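You operate a simulated robot arm through the tools that you are given. There is no shell and no other tool. Be economical: measure what you need, move in short steps, check, and stop when the job is done.

The job below is to be done with a simulated robot arm. You get a single attempt, and the scene is never put back.

JOB
Mix a deep yellow reference sample in the yellow jar.
Fine: water from the blue jug to 150 ML, dye to 200 ML; jug and bottle back; lid on. Set down upright: blue jug, what you pick out.

The check looks at the end state, three seconds after you hand in, the way a careful person would. Anything else that was tipped, shoved, dropped, spilled or broken makes it a failure. A push-on lid holds only when it is set on centred and level and pressed home; a screw cap is set on level and turned clockwise until tight.

ROBOT AND FRAMES
A 6-joint arm with a two-finger parallel gripper, fixed in place. Base frame: the origin is at the foot of the arm, x ahead of it, y to its left, z up. Units: m, rad, N and s.
With the tool pointing down near the work surface it reaches from about 0.12 to 0.44 m from the base axis. Its first joint turns from -1.152 to 1.152 rad. Payload 2.7 kg.
The TCP is the grasp point between the finger pads, 0.023 m short of the fingertips. In the tool frame z runs along the fingers and y along their closing line. The gripper opens to 0.094 m. The fingers are 0.038 m wide and 0.01 m thick; the gripper's body (0.054 by 0.096 m) begins 0.039 m behind the TCP.
Orientation is that of the tool frame in the base frame, as a unit quaternion [x, y, z, w]. With the fingers straight down and closing along the base's y, the tool's x points along the base's -x, its y along +y and its z along -z.

CONTROLS
- The arm moves only by the tool play_rows. Its argument "deltas" is a list of rows, each a list of 7 numbers: the shift along the base's x, y, z in m, then the turn, a rotation vector about the base's x, y, z in rad, then the closure in counts, from 0 (fully open) to 255 (shut). In form: [[tx, ty, tz, rx, ry, rz, claw], ...]. A call has 1 to 12 rows; each row is the pose to reach, as a shift and turn from the pose commanded when the call began. Each row takes 0.2 s and may step no farther than 0.05 m and 0.15 rad from the row before; otherwise, or with a gripper value out of range, the whole call is refused. Where a pose cannot be reached the arm comes as near as it can. A force on the tool above 40 N (or 10 N above the force at the start of the call, whichever is more), or a blocked arm, ends the call early, and 0.2 s more pass. The fingers move at their own pace (about 0.045 m/s each) and stop on an object; they squeeze with about 34 N. The grip force told is the motor's: it shows also when the fingers shut on nothing. Time passes only in rows, and 0.2 s behind the last, so rows that repeat a pose let the fingers close. The reply holds the time, the measured pose of the TCP, the force on the tool along the base axes, the opening and the grip force, in the units named above and with some noise, with the torque about the TCP (base axes, N m) and any sound that the robot's microphone picked up, and new pictures: "views" is both (left out), scene, wrist or none.
- Cameras (640 x 400 px; columns grow to the right, rows downward): "scene" is fixed at [0.0799, -0.4446, 1.4088]; the picture's right is [0.65, -0.76, 0.00], its down [-0.42, -0.36, -0.84] and it looks along [0.63, 0.55, -0.55] (base axes); focal length 288 px, centre (320, 200). "wrist" rides on the gripper at [0.086, 0.016, -0.075] in the tool frame; the picture's right is [-0.18, 0.98, 0.00], its down [-0.58, -0.11, -0.81] and it looks along [-0.79, -0.15, 0.59] (tool axes); focal length 243 px, centre (320, 200). There is no depth. A picture from a camera that has moved, and an enlarged one, comes with that camera's place and axes in the base frame and with its lens. The place of the scene camera against the robot may be out by one fixed shift of up to 0.012 m in any direction.
- inspect(camera, box): a new picture of the part [left, top, right, bottom] of that camera's present view, enlarged. No time passes.
- sign_off(): hands the job in; it is judged then, once.

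Work in short steps. Places have to be worked out from the pictures, the camera data and where the tool is seen: move nearer, look again, correct. Check each grasp and each placing, and mend what went wrong. You have 120 turns and 200 pictures in all, those below and enlarged ones among them. Open the gripper and draw the arm clear of the work before you hand the job in, unless the task says otherwise; then end with one line.

The tools are called after "Call:" as name(argument=value, ...) on one line, values as JSON. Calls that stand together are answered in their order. play_rows: Moves the arm, as the interface text tells. Its arguments: {"type":"object","properties":{"deltas":{"type":"array","items":{"type":"array","items":{"type":"number"}}},"views":{"type":"string","enum":["both","scene","wrist","none"]}},"required":["deltas"]} The other tools are called the same way: inspect (camera, box) takes an enlarged picture of a part of a camera's view; sign_off () hands the job in.

At the start:

```text
time: 0.0
eef_pos: [0.399, 0.144, 1.2442]
orientation: [0.0, 1.0, 0.0, -0.001]
wrist_force: [-0.7, 0.5, -0.5]
torque: [0.01, 0.01, -0.02]
width: 0.094
finger_force: 0.0
```

scene: 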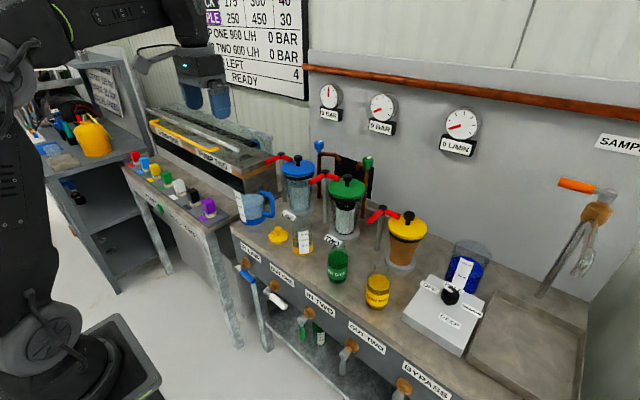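
wrist: 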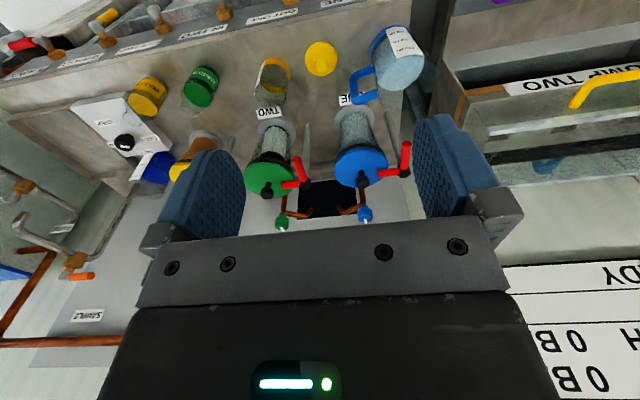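

I start by looking at the bench closely: the jars, jug, dye bottles, labels.

Call:
inspect(camera="scene", box=[220, 140, 420, 320])

Call:
inspect(camera="scene", box=[340, 200, 600, 360])

Call:
inspect(camera="wrist", box=[60, 0, 440, 240])

Call:
inspect(camera="scene", box=[180, 0, 340, 110])

```text
2.22 times, centred on (320, 230) of scene
camera zoom: at [0.0799, -0.4446, 1.4088], right [0.65, -0.76, 0.0], down [-0.42, -0.36, -0.84], along [0.63, 0.55, -0.55], focal length 639 px, centre (320, 133)
```

zoom: 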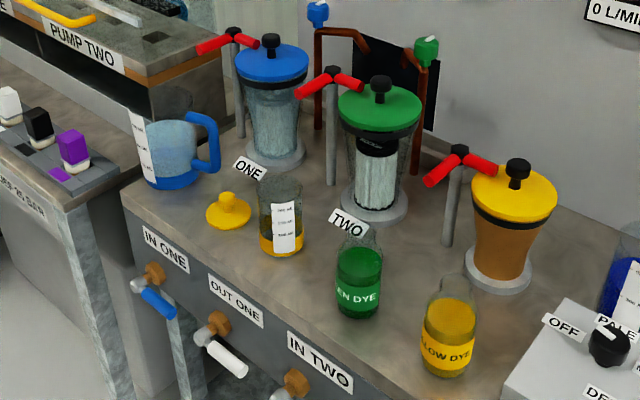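

```text
2.46 times, centred on (470, 280) of scene
camera zoom: at [0.0799, -0.4446, 1.4088], right [0.65, -0.76, 0.0], down [-0.42, -0.36, -0.84], along [0.63, 0.55, -0.55], focal length 708 px, centre (-49, 3)
```

zoom: 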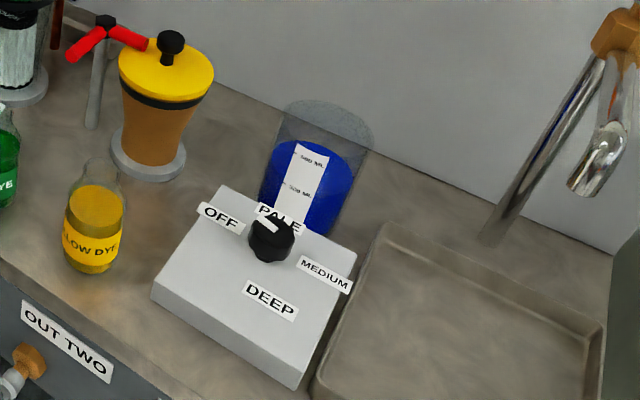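

```text
1.67 times, centred on (250, 120) of wrist
camera zoom: at [0.3128, 0.1597, 1.3184], right [0.18, 0.98, 0.0], down [0.58, -0.11, 0.81], along [0.79, -0.15, -0.59], focal length 404 px, centre (437, 333)
```

zoom: 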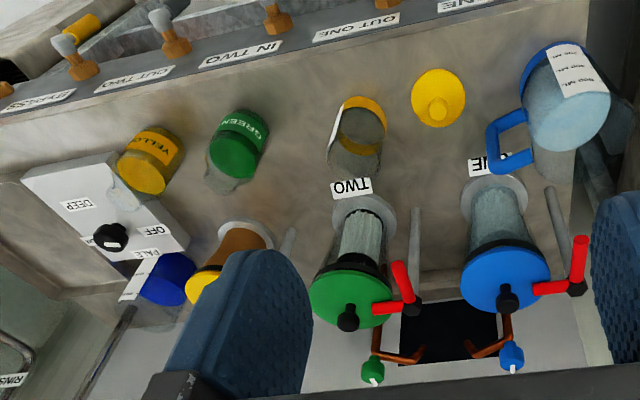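

```text
3.64 times, centred on (260, 55) of scene
camera zoom: at [0.0799, -0.4446, 1.4088], right [0.65, -0.76, 0.0], down [-0.42, -0.36, -0.84], along [0.63, 0.55, -0.55], focal length 1045 px, centre (538, 727)
```

zoom: 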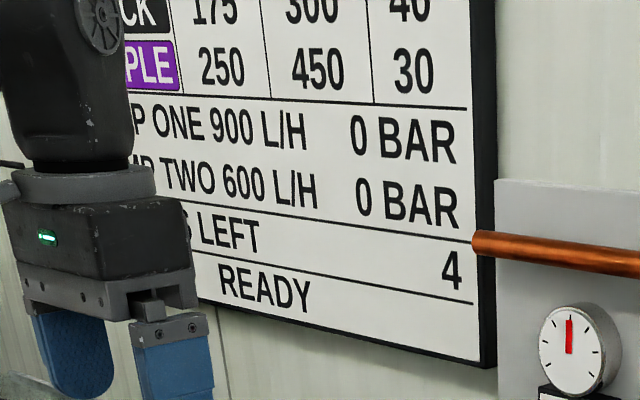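

The bench top looks about z≈0.80, with objects near x≈0.53. I'll zoom on the jug, the yellow jar and the dial before moving.

Call:
inspect(camera="scene", box=[225, 180, 325, 262])

Call:
inspect(camera="wrist", box=[240, 10, 440, 135])

Call:
inspect(camera="scene", box=[325, 230, 505, 342])

```text
4.88 times, centred on (275, 221) of scene
camera zoom: at [0.0799, -0.4446, 1.4088], right [0.65, -0.76, 0.0], down [-0.42, -0.36, -0.84], along [0.63, 0.55, -0.55], focal length 1402 px, centre (540, 98)
```

zoom: 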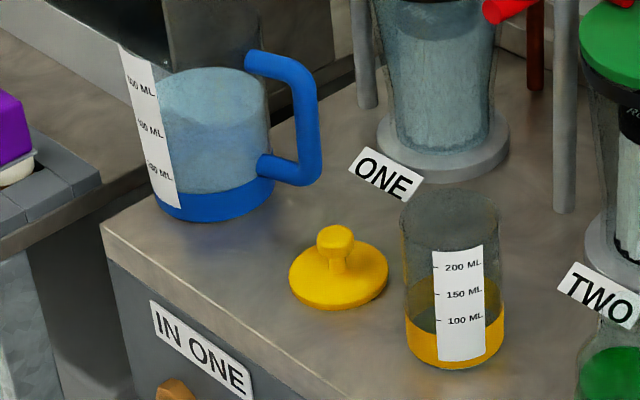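

```text
3.20 times, centred on (340, 72) of wrist
camera zoom: at [0.3128, 0.1597, 1.3184], right [0.18, 0.98, 0.0], down [0.58, -0.11, 0.81], along [0.79, -0.15, -0.59], focal length 776 px, centre (256, 608)
```

zoom: 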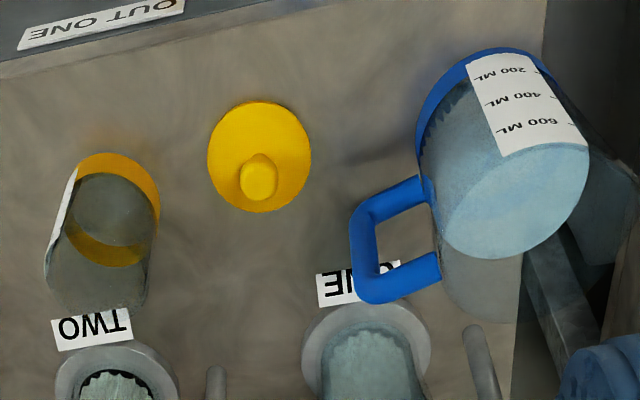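

```text
3.56 times, centred on (415, 286) of scene
camera zoom: at [0.0799, -0.4446, 1.4088], right [0.65, -0.76, 0.0], down [-0.42, -0.36, -0.84], along [0.63, 0.55, -0.55], focal length 1022 px, centre (-18, -106)
```

zoom: 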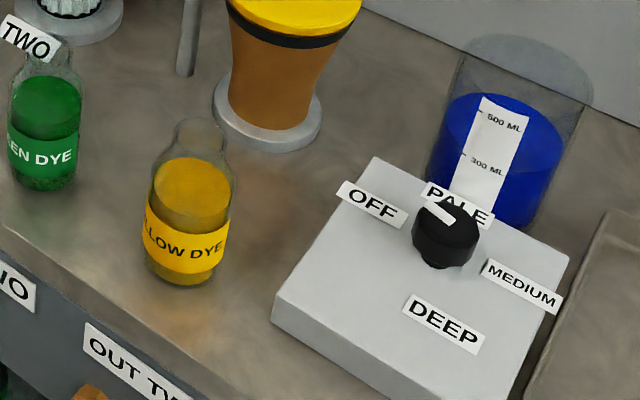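

The jug's handle points roughly −y, and everything sits beyond the tool-down reach. I'll test a forward-pitched tool posture in free air first.

Call:
play_rows(deltas=[[0, 0, 0, 0, -0.14, 0, 0], [0, 0, 0, 0, -0.28, 0, 0], [0, 0, -0.02, 0, -0.42, 0, 0], [0, 0, -0.04, 0, -0.56, 0, 0], [0, 0, -0.06, 0, -0.7, 0, 0], [0, 0, -0.08, 0, -0.84, 0, 0], [0, 0, -0.1, 0, -0.98, 0, 0], [0, 0, -0.12, 0, -1.12, 0, 0], [0, 0, -0.14, 0, -1.22, 0, 0]], views="both")

```text
time: 2.0
eef_pos: [0.3983, 0.1429, 1.1035]
orientation: [0.0, 0.82, 0.0, 0.573]
wrist_force: [0.4, 0.9, 0.4]
torque: [-0.02, -0.01, -0.01]
width: 0.0942
finger_force: 0.1
camera wrist: at [0.2991, 0.1589, 1.0475], right [0.06, 0.98, 0.17], down [-0.56, -0.11, 0.82], along [0.83, -0.15, 0.54], focal length 243 px, centre (320, 200)
```

scene: 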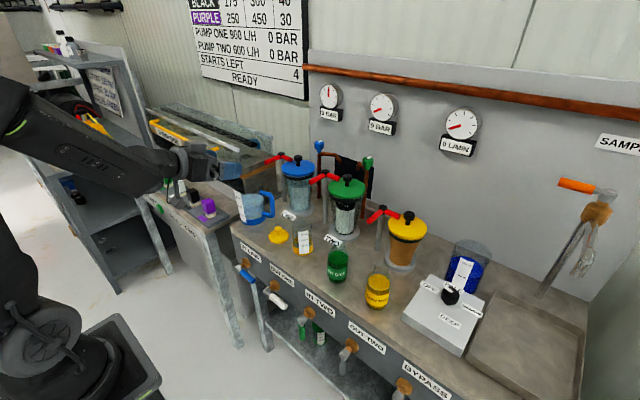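
wrist: 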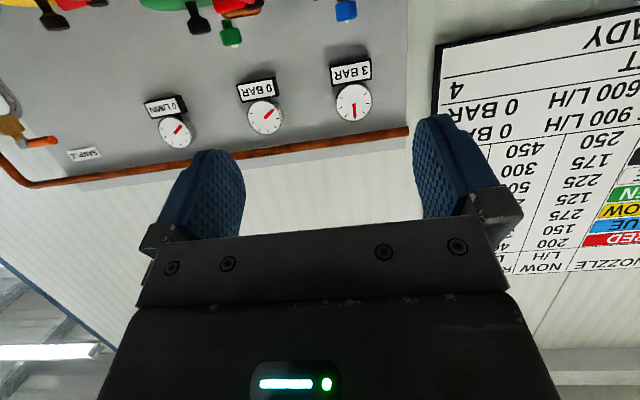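

The pitched posture works. I'll roll the tool half a turn so the wrist camera rides above the fingers and looks down at the bench.

Call:
play_rows(deltas=[[0, 0, 0, -0.1315, 0, 0.048, 0], [0, 0, 0, -0.263, 0, 0.096, 0], [0, 0, 0, -0.3944, 0, 0.1441, 0], [0, 0, 0, -0.5259, 0, 0.1921, 0], [0, 0, 0, -0.6573, 0, 0.2401, 0], [0, 0, 0, -0.7888, 0, 0.2881, 0], [0, 0, 0, -0.9203, 0, 0.3361, 0], [0, 0, 0, -1.0517, 0, 0.3842, 0], [0, 0, 0, -1.1832, 0, 0.4322, 0], [0, 0, 0, -1.3146, 0, 0.4802, 0], [0, 0, 0, -1.4461, 0, 0.5282, 0], [0, 0, 0, -1.475, 0, 0.5388, 0]], views="none")

Call:
play_rows(deltas=[[0, 0, 0, -0.1315, 0, 0.048, 0], [0, 0, 0, -0.263, 0, 0.096, 0], [0, 0, 0, -0.3944, 0, 0.1441, 0], [0, 0, 0, -0.5259, 0, 0.1921, 0], [0, 0, 0, -0.6573, 0, 0.2401, 0], [0, 0, 0, -0.7888, 0, 0.2881, 0], [0, 0, 0, -0.9203, 0, 0.3361, 0], [0, 0, 0, -1.0517, 0, 0.3842, 0], [0, 0, 0, -1.1832, 0, 0.4322, 0], [0, 0, 0, -1.3146, 0, 0.4802, 0], [0, 0, 0, -1.4461, 0, 0.5282, 0], [0, 0, 0, -1.475, 0, 0.5388, 0]], views="both")

```text
time: 4.6
eef_pos: [0.3981, 0.1438, 1.1039]
orientation: [0.58, -0.579, 0.406, -0.405]
wrist_force: [0.2, 0.1, -0.9]
torque: [0.0, -0.02, -0.03]
width: 0.094
finger_force: 0.0
```

```text
time: 7.2
eef_pos: [0.3992, 0.1428, 1.1057]
orientation: [0.819, 0.001, 0.574, 0.0]
wrist_force: [0.4, -0.7, 0.5]
torque: [0.02, -0.03, 0.0]
width: 0.094
finger_force: 0.1
camera wrist: at [0.359, 0.127, 1.2105], right [-0.06, -0.98, -0.17], down [-0.96, 0.11, -0.27], along [0.28, 0.15, -0.95], focal length 243 px, centre (320, 200)
```

scene: 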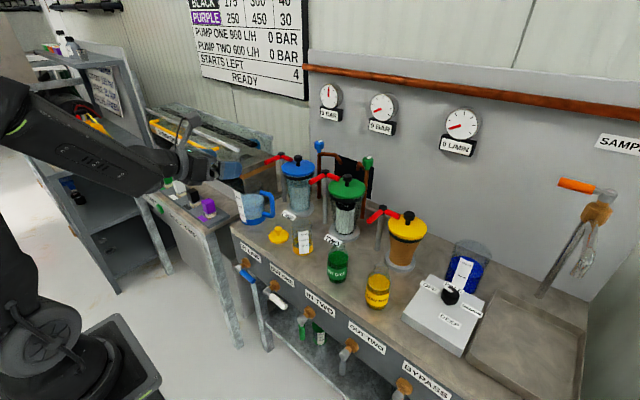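
wrist: 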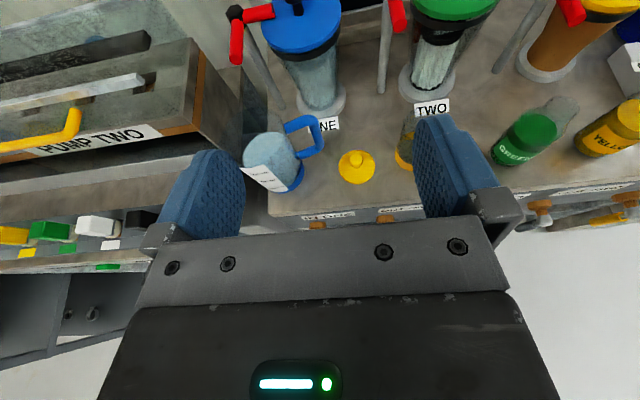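

The overhead view is good. Zooming on the jug, lid and jar from here to triangulate.

Call:
inspect(camera="wrist", box=[220, 90, 420, 215])

```text
3.20 times, centred on (320, 152) of wrist
camera zoom: at [0.359, 0.127, 1.2105], right [-0.06, -0.98, -0.17], down [-0.96, 0.11, -0.27], along [0.28, 0.15, -0.95], focal length 776 px, centre (320, 352)
```

zoom: 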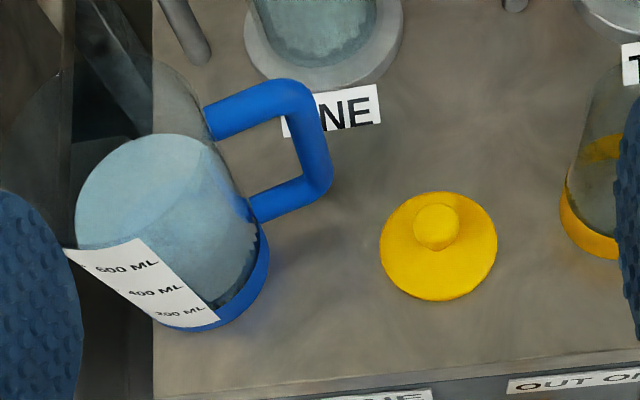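

The handle gap looks large (≈0.04 × 0.06 m), so a finger can pass through it with the tool at yaw ≈20°, gripping the jug's body. I test whether the wrist can roll a further −63° (pour away from the handle).

Call:
play_rows(deltas=[[0, 0, 0, -0.1315, 0, 0.048, 0], [0, 0, 0, -0.263, 0, 0.096, 0], [0, 0, 0, -0.3944, 0, 0.1441, 0], [0, 0, 0, -0.5259, 0, 0.1921, 0], [0, 0, 0, -0.6573, 0, 0.2401, 0], [0, 0, 0, -0.7888, 0, 0.2881, 0], [0, 0, 0, -0.9203, 0, 0.3361, 0], [0, 0, 0, -1.0517, 0, 0.3842, 0], [0, 0, 0, -1.1832, 0, 0.4322, 0]], views="none")

```text
time: 9.2
eef_pos: [0.3975, 0.1437, 1.1051]
orientation: [0.662, 0.484, 0.463, 0.337]
wrist_force: [0.6, 0.0, -0.2]
torque: [0.03, 0.0, 0.01]
width: 0.0939
finger_force: 0.0
```

Roll range is fine. Rolling back, then going to a pre-grasp pose in front of the jug with yaw 20°, pitch 10° down.

Call:
play_rows(deltas=[[0, 0, 0, 0.1315, 0, -0.048, 0], [0, 0, 0, 0.263, 0, -0.096, 0], [0, 0, 0, 0.3944, 0, -0.1441, 0], [0, 0, 0, 0.5259, 0, -0.1921, 0], [0, 0, 0, 0.6573, 0, -0.2401, 0], [0, 0, 0, 0.7888, 0, -0.2881, 0], [0, 0, 0, 0.9203, 0, -0.3361, 0], [0, 0, 0, 1.0517, 0, -0.3842, 0], [0, 0, 0, 1.1832, 0, -0.4322, 0]], views="none")

Call:
play_rows(deltas=[[0, 0.02, -0.03, 0.01, -0.056, 0.116, 0], [0, 0.04, -0.06, 0.02, -0.112, 0.233, 0], [0, 0.06, -0.09, 0.0298, -0.1683, 0.3493, 0], [-0.01, 0.07, -0.12, 0.0298, -0.1683, 0.3493, 0], [-0.02, 0.075, -0.15, 0.0298, -0.1683, 0.3493, 0]], views="both")

```text
time: 11.2
eef_pos: [0.3992, 0.1442, 1.1051]
orientation: [0.819, -0.001, 0.574, -0.001]
wrist_force: [0.0, 1.1, -0.3]
torque: [0.02, 0.02, -0.02]
width: 0.0938
finger_force: 0.1
```

```text
time: 12.4
eef_pos: [0.3589, 0.2526, 0.9569]
orientation: [0.756, 0.13, 0.632, -0.108]
wrist_force: [-0.3, -0.1, -1.2]
torque: [-0.01, 0.01, -0.01]
width: 0.0939
finger_force: 0.0
out of reach, approached as far as the arm can: row 2, 3, 4, 5
camera wrist: at [0.31, 0.2176, 1.0547], right [0.29, -0.94, -0.18], down [-0.88, -0.19, -0.43], along [0.37, 0.28, -0.89], focal length 243 px, centre (320, 200)
```

scene: 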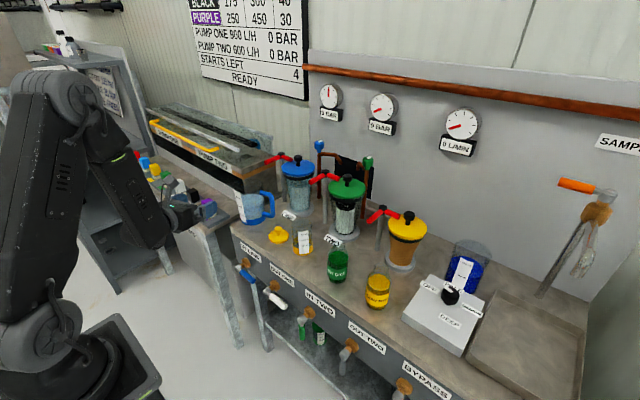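
wrist: 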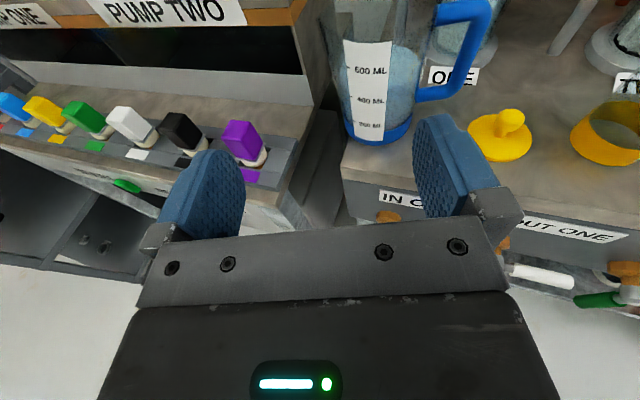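

Orientation is right but the point was too close to the arm; I'll step outward along the approach and see where I land.

Call:
play_rows(deltas=[[0.03, 0, 0, 0, 0, 0, 0], [0.06, 0, 0, 0, 0, 0, 0]], views="both")

```text
time: 13.0
eef_pos: [0.4045, 0.2776, 0.9613]
orientation: [0.757, 0.128, 0.632, -0.105]
wrist_force: [-0.6, 0.3, -0.1]
torque: [0.01, 0.02, 0.0]
width: 0.094
finger_force: 0.0
out of reach, approached as far as the arm can: row 1, 2
camera wrist: at [0.3556, 0.2431, 1.0581], right [0.29, -0.94, -0.18], down [-0.88, -0.19, -0.43], along [0.37, 0.28, -0.89], focal length 243 px, centre (320, 200)
```

scene: 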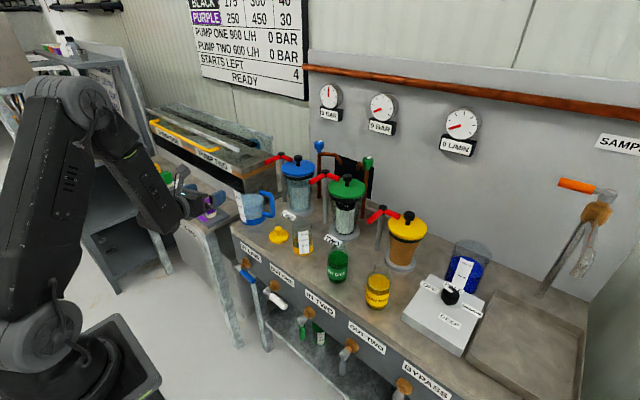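
wrist: 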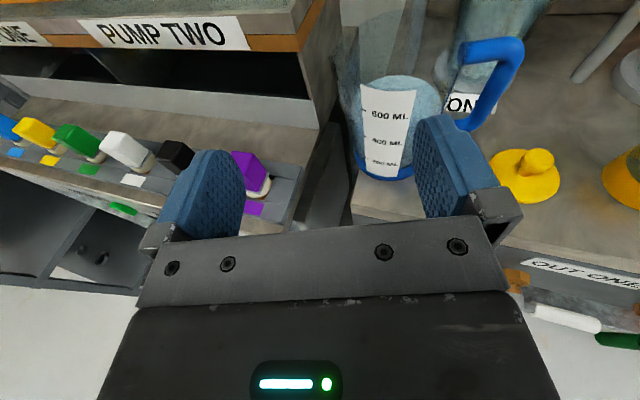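

The arm seems to need a lateral offset relative to its yaw. I reduce yaw to about 11° and aim for (0.42, 0.24, 0.955).

Call:
play_rows(deltas=[[-0.01, 0.01, 0, 0, 0, -0.075, 0], [-0.016, 0.019, 0, 0, 0, -0.15, 0], [-0.016, 0.019, 0, 0, 0, -0.15, 0]], views="wrist")

```text
time: 13.8
eef_pos: [0.3883, 0.2974, 0.9612]
orientation: [0.764, 0.076, 0.638, -0.064]
wrist_force: [0.3, 0.6, 0.9]
torque: [0.02, -0.02, -0.01]
width: 0.0941
finger_force: 0.1
camera wrist: at [0.3361, 0.2691, 1.0585], right [0.16, -0.97, -0.18], down [-0.9, -0.07, -0.43], along [0.4, 0.23, -0.89], focal length 243 px, centre (320, 200)
```

wrist: 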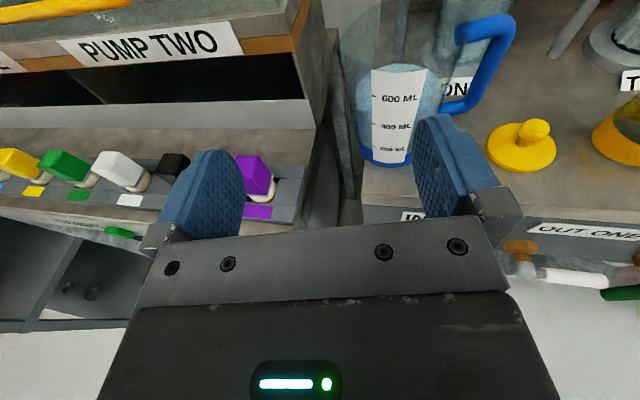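

Deltas count from the reached pose. Now no limit; I shift to line up with the jug axis.

Call:
play_rows(deltas=[[0.017, -0.03, 0, 0, 0, 0, 0], [0.03, -0.058, 0, 0, 0, 0, 0], [0.03, -0.058, 0, 0, 0, 0, 0]], views="wrist")

```text
time: 14.6
eef_pos: [0.4202, 0.2389, 0.9601]
orientation: [0.764, 0.075, 0.637, -0.063]
wrist_force: [0.3, 0.2, -0.5]
torque: [0.04, 0.01, 0.01]
width: 0.0939
finger_force: 0.0
camera wrist: at [0.3668, 0.2112, 1.0583], right [0.16, -0.97, -0.18], down [-0.9, -0.07, -0.43], along [0.4, 0.23, -0.89], focal length 243 px, centre (320, 200)
```

wrist: 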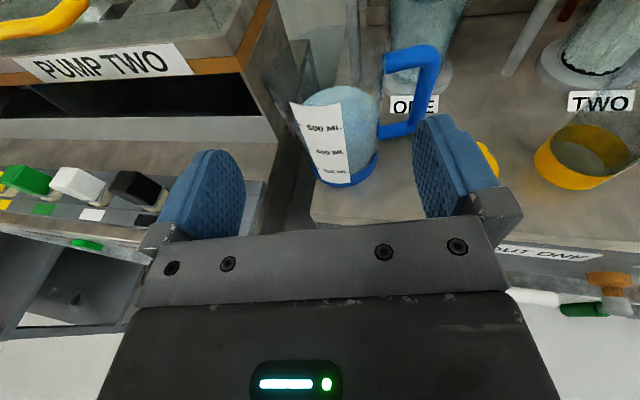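

Now in reach. Zoom to fix the jug's axis and handle.

Call:
inspect(camera="wrist", box=[250, 30, 470, 200])

```text
2.35 times, centred on (360, 115) of wrist
camera zoom: at [0.3668, 0.2112, 1.0583], right [0.16, -0.97, -0.18], down [-0.9, -0.07, -0.43], along [0.4, 0.23, -0.89], focal length 571 px, centre (226, 400)
```

zoom: 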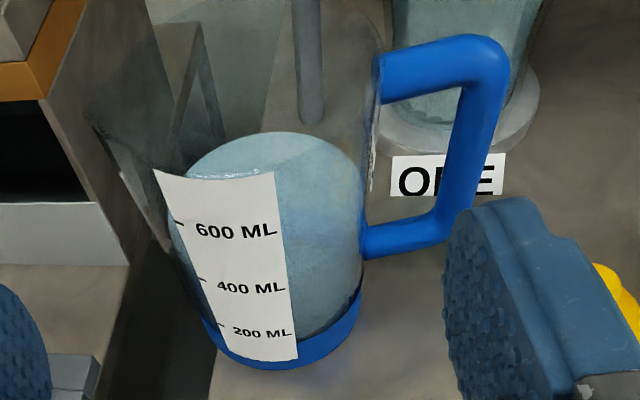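

Combining views, bench z≈0.82, jug axis ≈(0.53, 0.254), handle arms at z≈0.858 and 0.934. I lower to z≈0.897 in front of the jug and re-check.

Call:
play_rows(deltas=[[-0.005, -0.007, -0.03, 0, 0, 0, 0], [-0.005, -0.007, -0.063, 0, 0, 0, 0], [-0.005, -0.007, -0.063, 0, 0, 0, 0]], views="both")

Call:
inspect(camera="wrist", box=[230, 0, 450, 170])

Call:
inspect(camera="scene", box=[180, 160, 320, 248])

```text
time: 15.4
eef_pos: [0.4143, 0.2307, 0.8973]
orientation: [0.764, 0.077, 0.637, -0.065]
wrist_force: [0.1, -0.5, 0.3]
torque: [-0.02, 0.0, 0.02]
width: 0.094
finger_force: 0.0
camera wrist: at [0.3616, 0.2033, 0.9946], right [0.16, -0.97, -0.18], down [-0.9, -0.07, -0.43], along [0.4, 0.23, -0.89], focal length 243 px, centre (320, 200)
```

scene: 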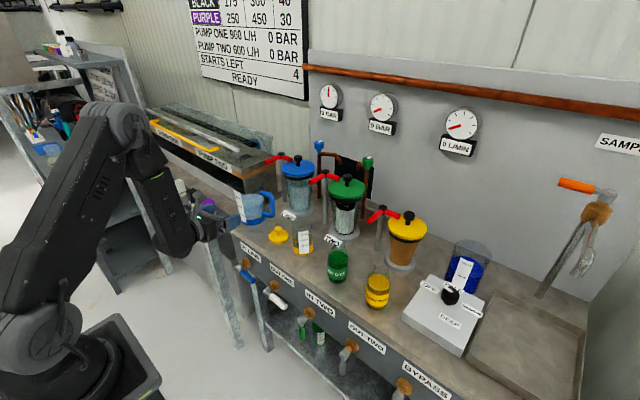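
wrist: 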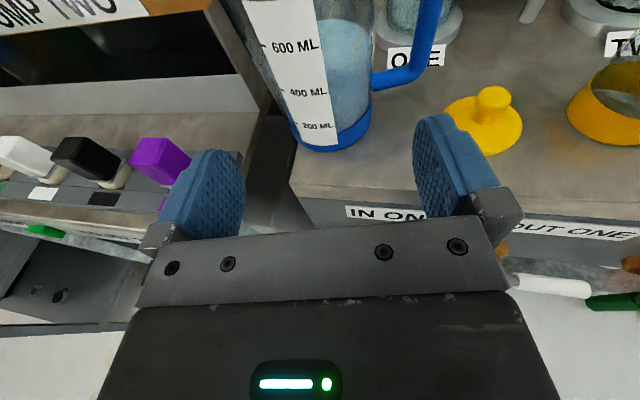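

```text
2.35 times, centred on (340, 85) of wrist
camera zoom: at [0.3616, 0.2033, 0.9946], right [0.16, -0.97, -0.18], down [-0.9, -0.07, -0.43], along [0.4, 0.23, -0.89], focal length 571 px, centre (273, 471)
```

zoom: 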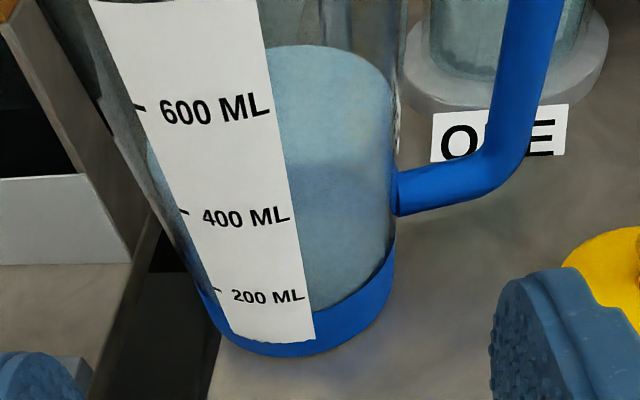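

```text
4.55 times, centred on (250, 204) of scene
camera zoom: at [0.0799, -0.4446, 1.4088], right [0.65, -0.76, 0.0], down [-0.42, -0.36, -0.84], along [0.63, 0.55, -0.55], focal length 1307 px, centre (638, 182)
```

zoom: 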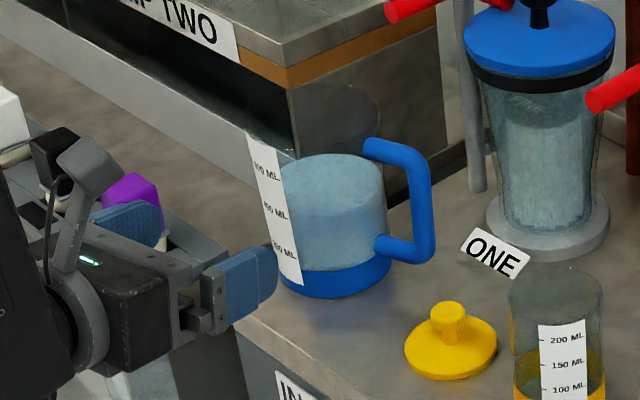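

Jug axis refined to ≈(0.539, 0.256), bench z≈0.806; the tool line passes through it. I advance until the fingertips start to straddle the jug, then check clearance.

Call:
play_rows(deltas=[[0.03, 0.006, -0.004, 0, 0, 0, 0], [0.055, 0.011, -0.006, 0, 0, 0, 0], [0.075, 0.0155, -0.007, 0, 0, 0, 0], [0.075, 0.0155, -0.007, 0, 0, 0, 0]], views="wrist")

Call:
inspect(camera="scene", box=[190, 160, 310, 235])

```text
time: 16.4
eef_pos: [0.4911, 0.2484, 0.8901]
orientation: [0.763, 0.076, 0.638, -0.063]
wrist_force: [0.0, -1.0, 0.1]
torque: [-0.02, -0.02, 0.0]
width: 0.0941
finger_force: 0.0
camera wrist: at [0.4376, 0.2194, 0.9875], right [0.16, -0.97, -0.18], down [-0.9, -0.07, -0.43], along [0.4, 0.23, -0.89], focal length 243 px, centre (320, 200)
```

wrist: 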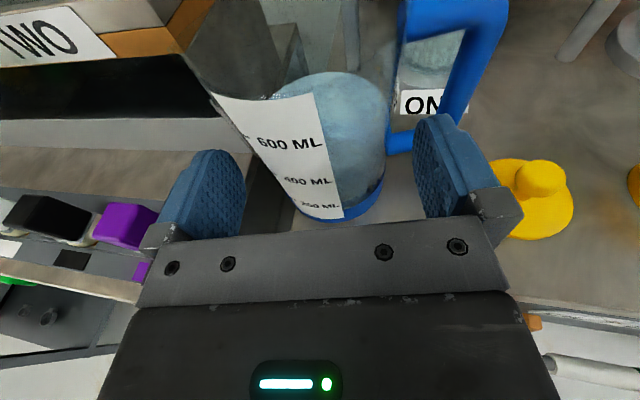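

```text
5.33 times, centred on (250, 198) of scene
camera zoom: at [0.0799, -0.4446, 1.4088], right [0.65, -0.76, 0.0], down [-0.42, -0.36, -0.84], along [0.63, 0.55, -0.55], focal length 1533 px, centre (693, 213)
```

zoom: 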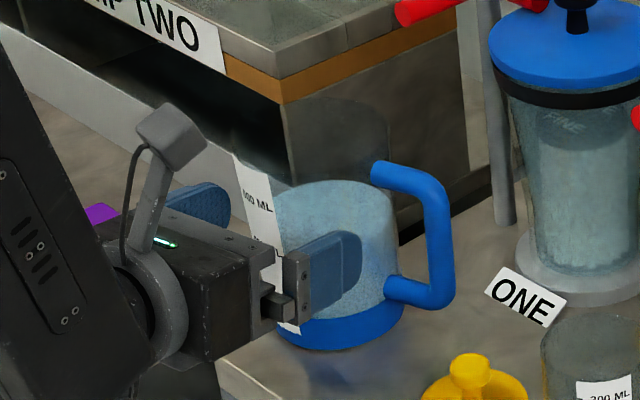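

The finger is aimed at the handle gap and the jug is centred. I advance 38 mm in small steps.

Call:
play_rows(deltas=[[0.012, 0.0024, 0, 0, 0, 0, 0], [0.024, 0.0048, 0, 0, 0, 0, 0], [0.036, 0.007, 0, 0, 0, 0, 0], [0.036, 0.007, 0, 0, 0, 0, 0]], views="wrist")

Call:
inspect(camera="scene", box=[190, 160, 310, 235])

```text
time: 17.4
eef_pos: [0.5261, 0.2545, 0.8908]
orientation: [0.764, 0.074, 0.638, -0.061]
wrist_force: [-0.4, 0.2, -0.4]
torque: [0.02, 0.02, -0.02]
width: 0.094
finger_force: 0.0
camera wrist: at [0.4732, 0.2277, 0.9877], right [0.15, -0.97, -0.18], down [-0.9, -0.06, -0.43], along [0.4, 0.23, -0.89], focal length 243 px, centre (320, 200)
```

wrist: 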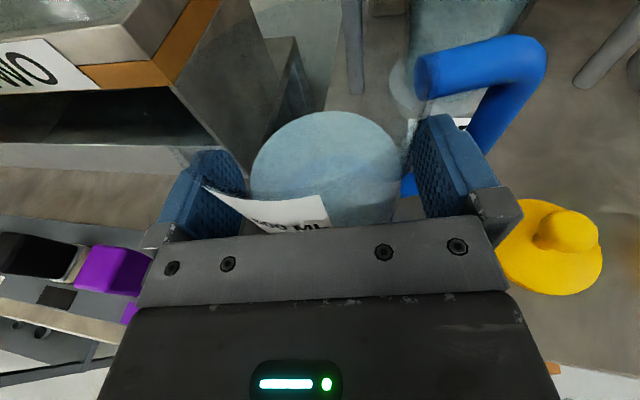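

```text
5.33 times, centred on (250, 198) of scene
camera zoom: at [0.0799, -0.4446, 1.4088], right [0.65, -0.76, 0.0], down [-0.42, -0.36, -0.84], along [0.63, 0.55, -0.55], focal length 1533 px, centre (693, 213)
```

zoom: 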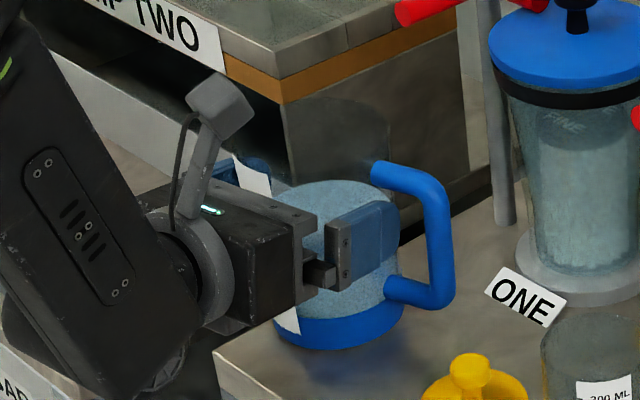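

The right finger is inside the handle loop with clearance on both sides. Closing on the jug body.

Call:
play_rows(deltas=[[0, 0, 0, 0, 0, 0, 120], [0, 0, 0, 0, 0, 0, 255], [0, 0, 0, 0, 0, 0, 255], [0, 0, 0, 0, 0, 0, 255]], views="wrist")

```text
time: 18.4
eef_pos: [0.526, 0.2548, 0.8897]
orientation: [0.764, 0.073, 0.638, -0.06]
wrist_force: [-0.1, 2.2, 1.7]
torque: [0.02, -0.09, 0.05]
width: 0.0875
finger_force: 33.9
camera wrist: at [0.4729, 0.2279, 0.9879], right [0.16, -0.97, -0.18], down [-0.9, -0.06, -0.43], along [0.4, 0.23, -0.89], focal length 243 px, centre (320, 200)
```

wrist: 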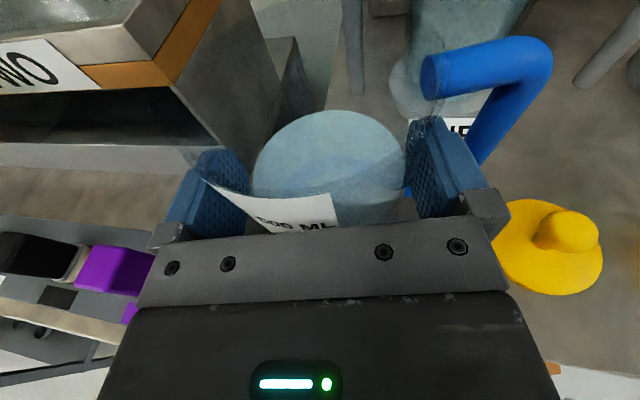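

Gripped at 0.0875 m with full force. Lifting slowly, straight up.

Call:
play_rows(deltas=[[0, 0, 0.005, 0, 0, 0, 255], [0, 0, 0.015, 0, 0, 0, 255], [0, 0, 0.03, 0, 0, 0, 255], [0, 0, 0.045, 0, 0, 0, 255], [0, 0, 0.06, 0, 0, 0, 255]], views="both")

```text
time: 19.6
eef_pos: [0.5252, 0.2551, 0.9508]
orientation: [0.765, 0.077, 0.637, -0.065]
wrist_force: [0.2, -0.7, -4.7]
torque: [0.1, 0.1, 0.04]
width: 0.0873
finger_force: 33.6
camera wrist: at [0.4729, 0.2269, 1.0472], right [0.16, -0.97, -0.18], down [-0.9, -0.07, -0.43], along [0.4, 0.23, -0.89], focal length 243 px, centre (320, 200)
```

scene: 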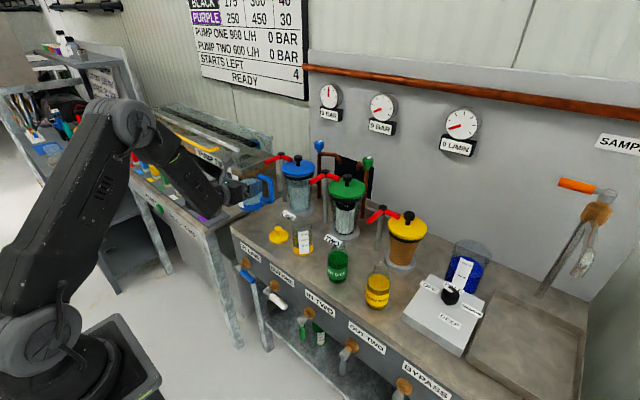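
wrist: 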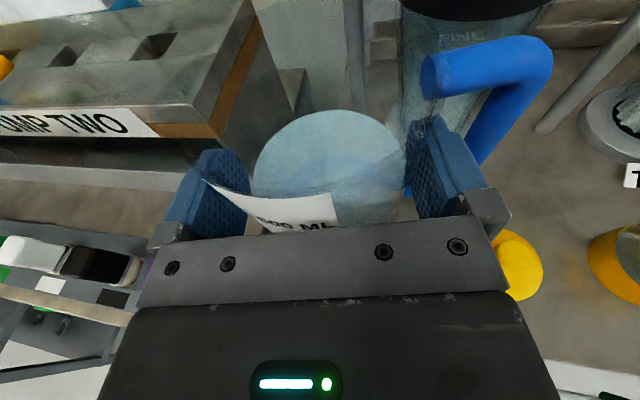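

Lift is clean. I'll raise it and carry the jug toward the jar while yawing to −55°, so the jug will pour over its handle-opposite side toward the jar without coming near the green bottle.

Call:
play_rows(deltas=[[-0.005, 0, 0.02, 0, 0, -0.05, 255], [-0.012, -0.01, 0.04, 0, 0, -0.15, 255], [-0.02, -0.03, 0.055, 0, 0, -0.25, 255], [-0.03, -0.055, 0.06, 0, 0, -0.35, 255], [-0.04, -0.08, 0.06, 0, 0, -0.45, 255], [-0.05, -0.11, 0.06, 0, 0, -0.55, 255], [-0.06, -0.14, 0.06, 0, 0, -0.65, 255], [-0.065, -0.17, 0.06, 0, 0, -0.75, 255], [-0.07, -0.2, 0.06, 0, 0, -0.85, 255], [-0.07, -0.225, 0.06, 0, 0, -0.95, 255], [-0.07, -0.245, 0.06, 0, 0, -1.05, 255], [-0.07, -0.26, 0.06, 0, 0, -1.157, 255]], views="both")

```text
time: 22.2
eef_pos: [0.4573, -0.0058, 1.0098]
orientation: [0.681, -0.354, 0.569, 0.296]
wrist_force: [-0.2, -0.3, -5.3]
torque: [0.13, -0.01, -0.01]
width: 0.0877
finger_force: 33.7
camera wrist: at [0.4097, 0.0314, 1.1078], right [-0.82, -0.54, -0.18], down [-0.43, 0.8, -0.43], along [0.38, -0.27, -0.89], focal length 243 px, centre (320, 200)
```

scene: 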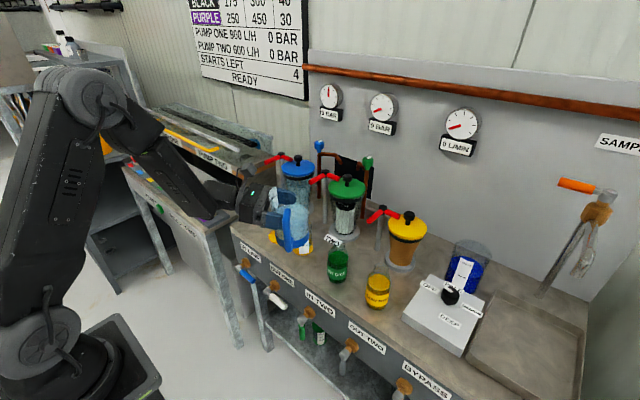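
wrist: 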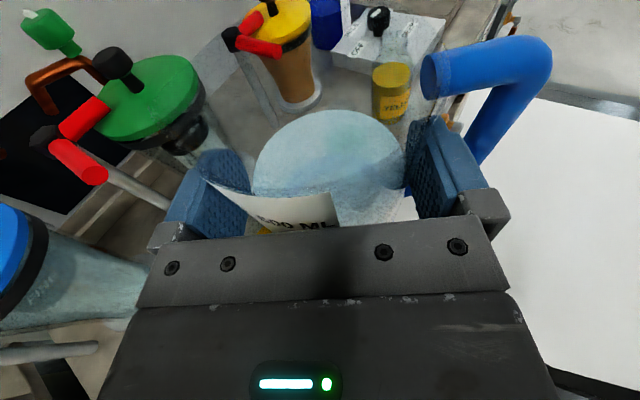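

Reached cleanly. Checking the scene view for jar visibility and the jug's height/rim.

Call:
inspect(camera="scene", box=[230, 165, 370, 265])

Call:
inspect(camera="wrist", box=[130, 80, 450, 280])

```text
4.00 times, centred on (300, 215) of scene
camera zoom: at [0.0799, -0.4446, 1.4088], right [0.65, -0.76, 0.0], down [-0.42, -0.36, -0.84], along [0.63, 0.55, -0.55], focal length 1150 px, centre (400, 140)
```

zoom: 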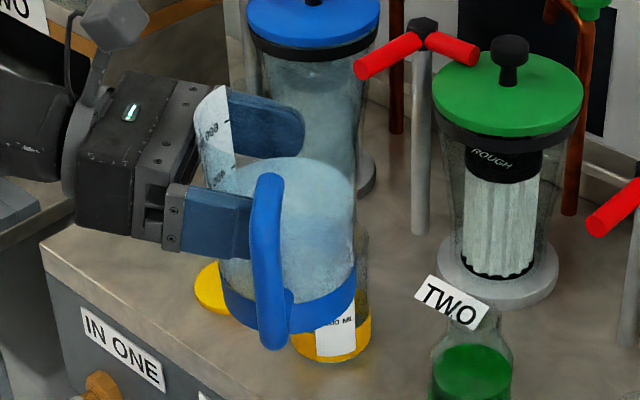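

```text
2.00 times, centred on (290, 180) of wrist
camera zoom: at [0.4097, 0.0314, 1.1078], right [-0.82, -0.54, -0.18], down [-0.43, 0.8, -0.43], along [0.38, -0.27, -0.89], focal length 485 px, centre (380, 240)
```

zoom: 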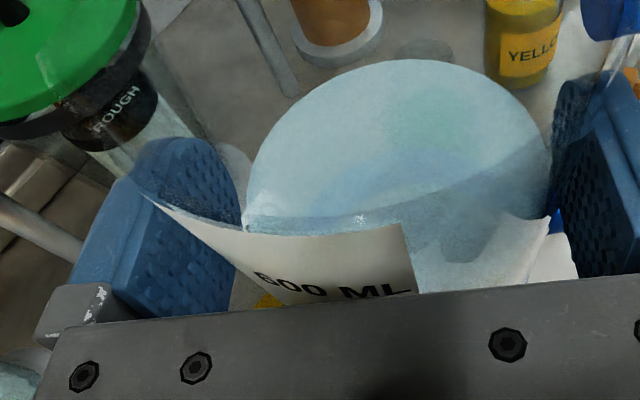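

Jar estimated at (0.538, 0.021), rim z≈0.908; the jug needs ~50–60° of tilt before it pours. I tilt to 45° first, with the lip just short of the jar's centre, and look.

Call:
play_rows(deltas=[[0.004, -0.004, -0.005, -0.04, 0.057, 0, 255], [0.008, -0.008, -0.01, -0.086, 0.123, 0, 255], [0.01, -0.008, -0.015, -0.144, 0.205, 0, 255], [0.01, -0.008, -0.02, -0.201, 0.287, 0, 255], [0.01, -0.008, -0.025, -0.258, 0.369, 0, 255], [0.01, -0.008, -0.03, -0.316, 0.45, 0, 255], [0.01, -0.008, -0.03, -0.373, 0.532, 0, 255], [0.01, -0.008, -0.03, -0.43, 0.614, 0, 255], [0.01, -0.008, -0.03, -0.43, 0.614, 0, 255]], views="both")

Call:
inspect(camera="scene", box=[240, 165, 380, 265])

```text
time: 24.2
eef_pos: [0.4659, -0.0142, 0.9802]
orientation: [0.743, -0.121, 0.399, 0.523]
wrist_force: [-0.3, 0.4, -5.2]
torque: [0.21, -0.07, 0.04]
width: 0.0874
finger_force: 34.3
camera wrist: at [0.4781, 0.0652, 1.0622], right [-0.71, -0.46, 0.54], down [-0.69, 0.61, -0.39], along [-0.15, -0.64, -0.75], focal length 243 px, centre (320, 200)
```

scene: 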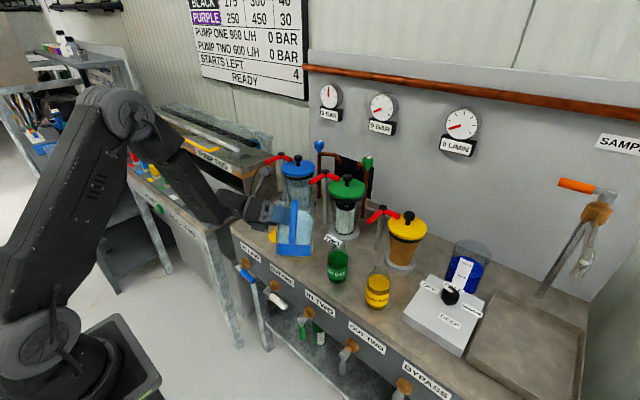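
wrist: 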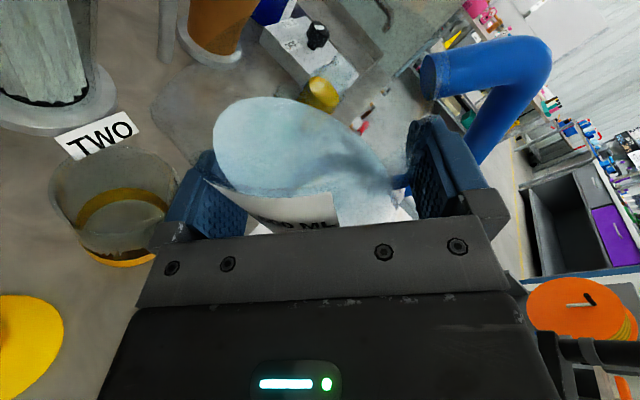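

```text
4.00 times, centred on (310, 215) of scene
camera zoom: at [0.0799, -0.4446, 1.4088], right [0.65, -0.76, 0.0], down [-0.42, -0.36, -0.84], along [0.63, 0.55, -0.55], focal length 1150 px, centre (360, 140)
```

zoom: 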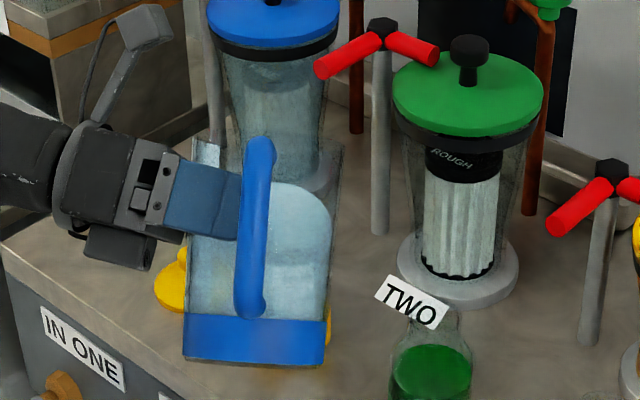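

The wrist camera now sees the jar's mouth at ≈(0.543, 0.025), with the jug's lip just short of it. Tilting another ~6° and watching for flow.

Call:
play_rows(deltas=[[0.002, 0.002, 0, -0.03, 0.043, 0, 255], [0.004, 0.003, 0, -0.06, 0.086, 0, 255], [0.004, 0.003, 0, -0.06, 0.086, 0, 255]], views="wrist")

```text
time: 25.0
eef_pos: [0.4695, -0.0104, 0.98]
orientation: [0.743, -0.086, 0.371, 0.55]
wrist_force: [-1.5, 0.8, -4.7]
torque: [0.18, -0.06, 0.01]
width: 0.0874
finger_force: 33.8
camera wrist: at [0.4892, 0.0732, 1.0556], right [-0.66, -0.42, 0.62], down [-0.72, 0.59, -0.36], along [-0.21, -0.69, -0.69], focal length 243 px, centre (320, 200)
```

wrist: 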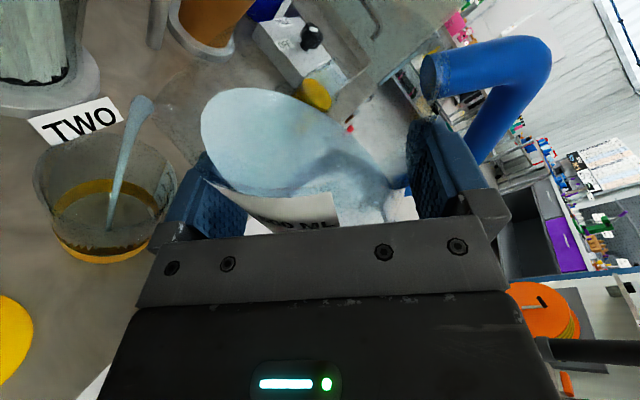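

Water is streaming neatly into the jar. Holding briefly to watch the level and rate.

Call:
play_rows(deltas=[[0, 0, 0, 0, 0, 0, 255], [0, 0, 0, 0, 0, 0, 255]], views="wrist")

```text
time: 25.6
eef_pos: [0.4699, -0.0108, 0.9795]
orientation: [0.743, -0.087, 0.37, 0.551]
wrist_force: [-0.3, -0.5, -4.7]
torque: [0.2, -0.1, 0.02]
width: 0.0872
finger_force: 33.7
camera wrist: at [0.4892, 0.0731, 1.0558], right [-0.66, -0.42, 0.62], down [-0.72, 0.59, -0.36], along [-0.21, -0.69, -0.69], focal length 243 px, centre (320, 200)
```

wrist: 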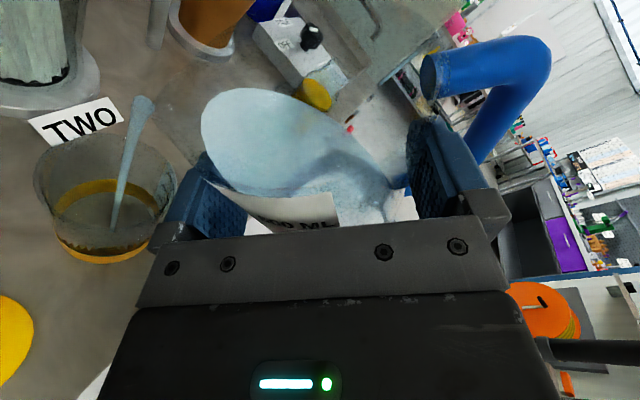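

Flow is small and thinning; tilting about 4° more.

Call:
play_rows(deltas=[[0, 0, 0, -0.02, 0.029, 0, 255], [0, 0, 0, -0.04, 0.057, 0, 255], [0, 0, 0, -0.04, 0.057, 0, 255], [0, 0, 0, -0.04, 0.057, 0, 255]], views="wrist")

Call:
inspect(camera="wrist", box=[10, 80, 250, 290])

```text
time: 26.6
eef_pos: [0.4686, -0.0097, 0.9794]
orientation: [0.743, -0.063, 0.351, 0.567]
wrist_force: [-0.4, 1.6, -4.8]
torque: [0.17, -0.1, 0.0]
width: 0.0875
finger_force: 34.3
camera wrist: at [0.4931, 0.0762, 1.0512], right [-0.62, -0.4, 0.68], down [-0.74, 0.58, -0.34], along [-0.25, -0.71, -0.65], focal length 243 px, centre (320, 200)
```

wrist: 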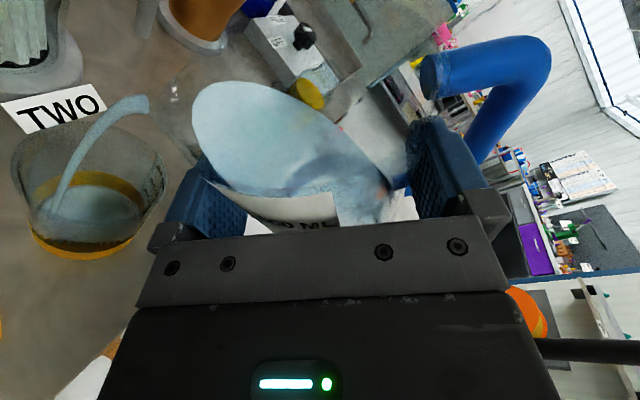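

```text
1.90 times, centred on (130, 185) of wrist
camera zoom: at [0.4931, 0.0762, 1.0512], right [-0.62, -0.4, 0.68], down [-0.74, 0.58, -0.34], along [-0.25, -0.71, -0.65], focal length 462 px, centre (682, 229)
```

zoom: 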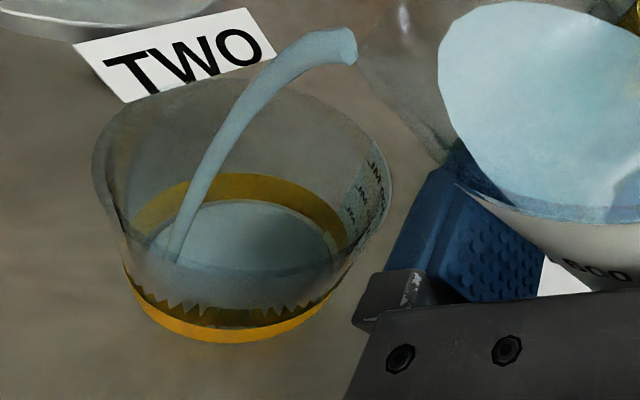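

The stream arcs toward the far wall of the jar; I pull the jug back 8 mm along the pour direction and keep pouring.

Call:
play_rows(deltas=[[-0.0066, -0.0046, 0, 0, 0, 0, 255], [-0.0066, -0.0046, 0, 0, 0, 0, 255]], views="wrist")

Call:
inspect(camera="wrist", box=[10, 80, 250, 290])

```text
time: 27.2
eef_pos: [0.4642, -0.0149, 0.9806]
orientation: [0.742, -0.064, 0.351, 0.567]
wrist_force: [-0.3, 0.0, -4.9]
torque: [0.18, -0.07, -0.01]
width: 0.0874
finger_force: 33.9
camera wrist: at [0.487, 0.0712, 1.052], right [-0.62, -0.4, 0.67], down [-0.74, 0.58, -0.34], along [-0.25, -0.71, -0.65], focal length 243 px, centre (320, 200)
```

wrist: 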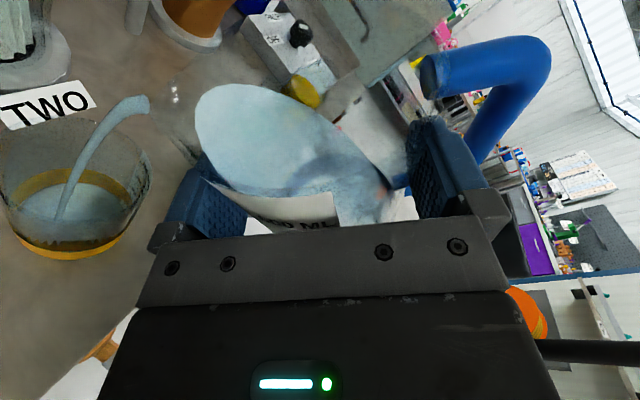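

```text
1.90 times, centred on (130, 185) of wrist
camera zoom: at [0.487, 0.0712, 1.052], right [-0.62, -0.4, 0.67], down [-0.74, 0.58, -0.34], along [-0.25, -0.71, -0.65], focal length 462 px, centre (682, 229)
```

zoom: 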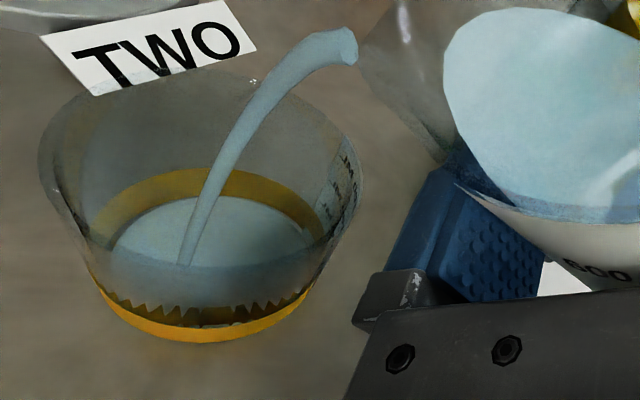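

Stream is centred; level is still below the yellow band's top. Continue holding.

Call:
play_rows(deltas=[[0, 0, 0, 0, 0, 0, 255], [0, 0, 0, 0, 0, 0, 255], [0, 0, 0, 0, 0, 0, 255]], views="none")

Call:
inspect(camera="wrist", box=[0, 80, 240, 290])

Call:
inspect(camera="scene", box=[260, 185, 360, 260])

```text
time: 28.0
eef_pos: [0.463, -0.0144, 0.98]
orientation: [0.742, -0.064, 0.351, 0.568]
wrist_force: [0.1, -0.1, -4.7]
torque: [0.18, -0.05, 0.01]
width: 0.0876
finger_force: 33.7
```

```text
1.90 times, centred on (120, 185) of wrist
camera zoom: at [0.4871, 0.0712, 1.0518], right [-0.62, -0.4, 0.67], down [-0.74, 0.58, -0.34], along [-0.25, -0.71, -0.65], focal length 462 px, centre (701, 229)
```

zoom: 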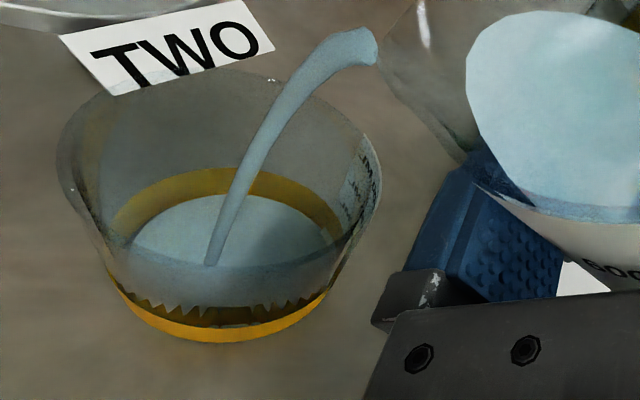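

```text
5.33 times, centred on (310, 222) of scene
camera zoom: at [0.0799, -0.4446, 1.4088], right [0.65, -0.76, 0.0], down [-0.42, -0.36, -0.84], along [0.63, 0.55, -0.55], focal length 1533 px, centre (373, 80)
```

zoom: 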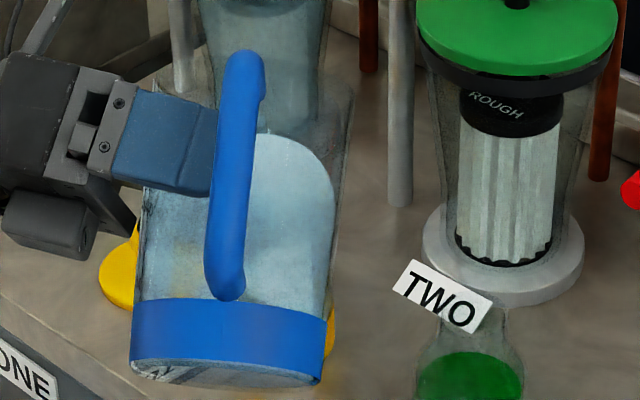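

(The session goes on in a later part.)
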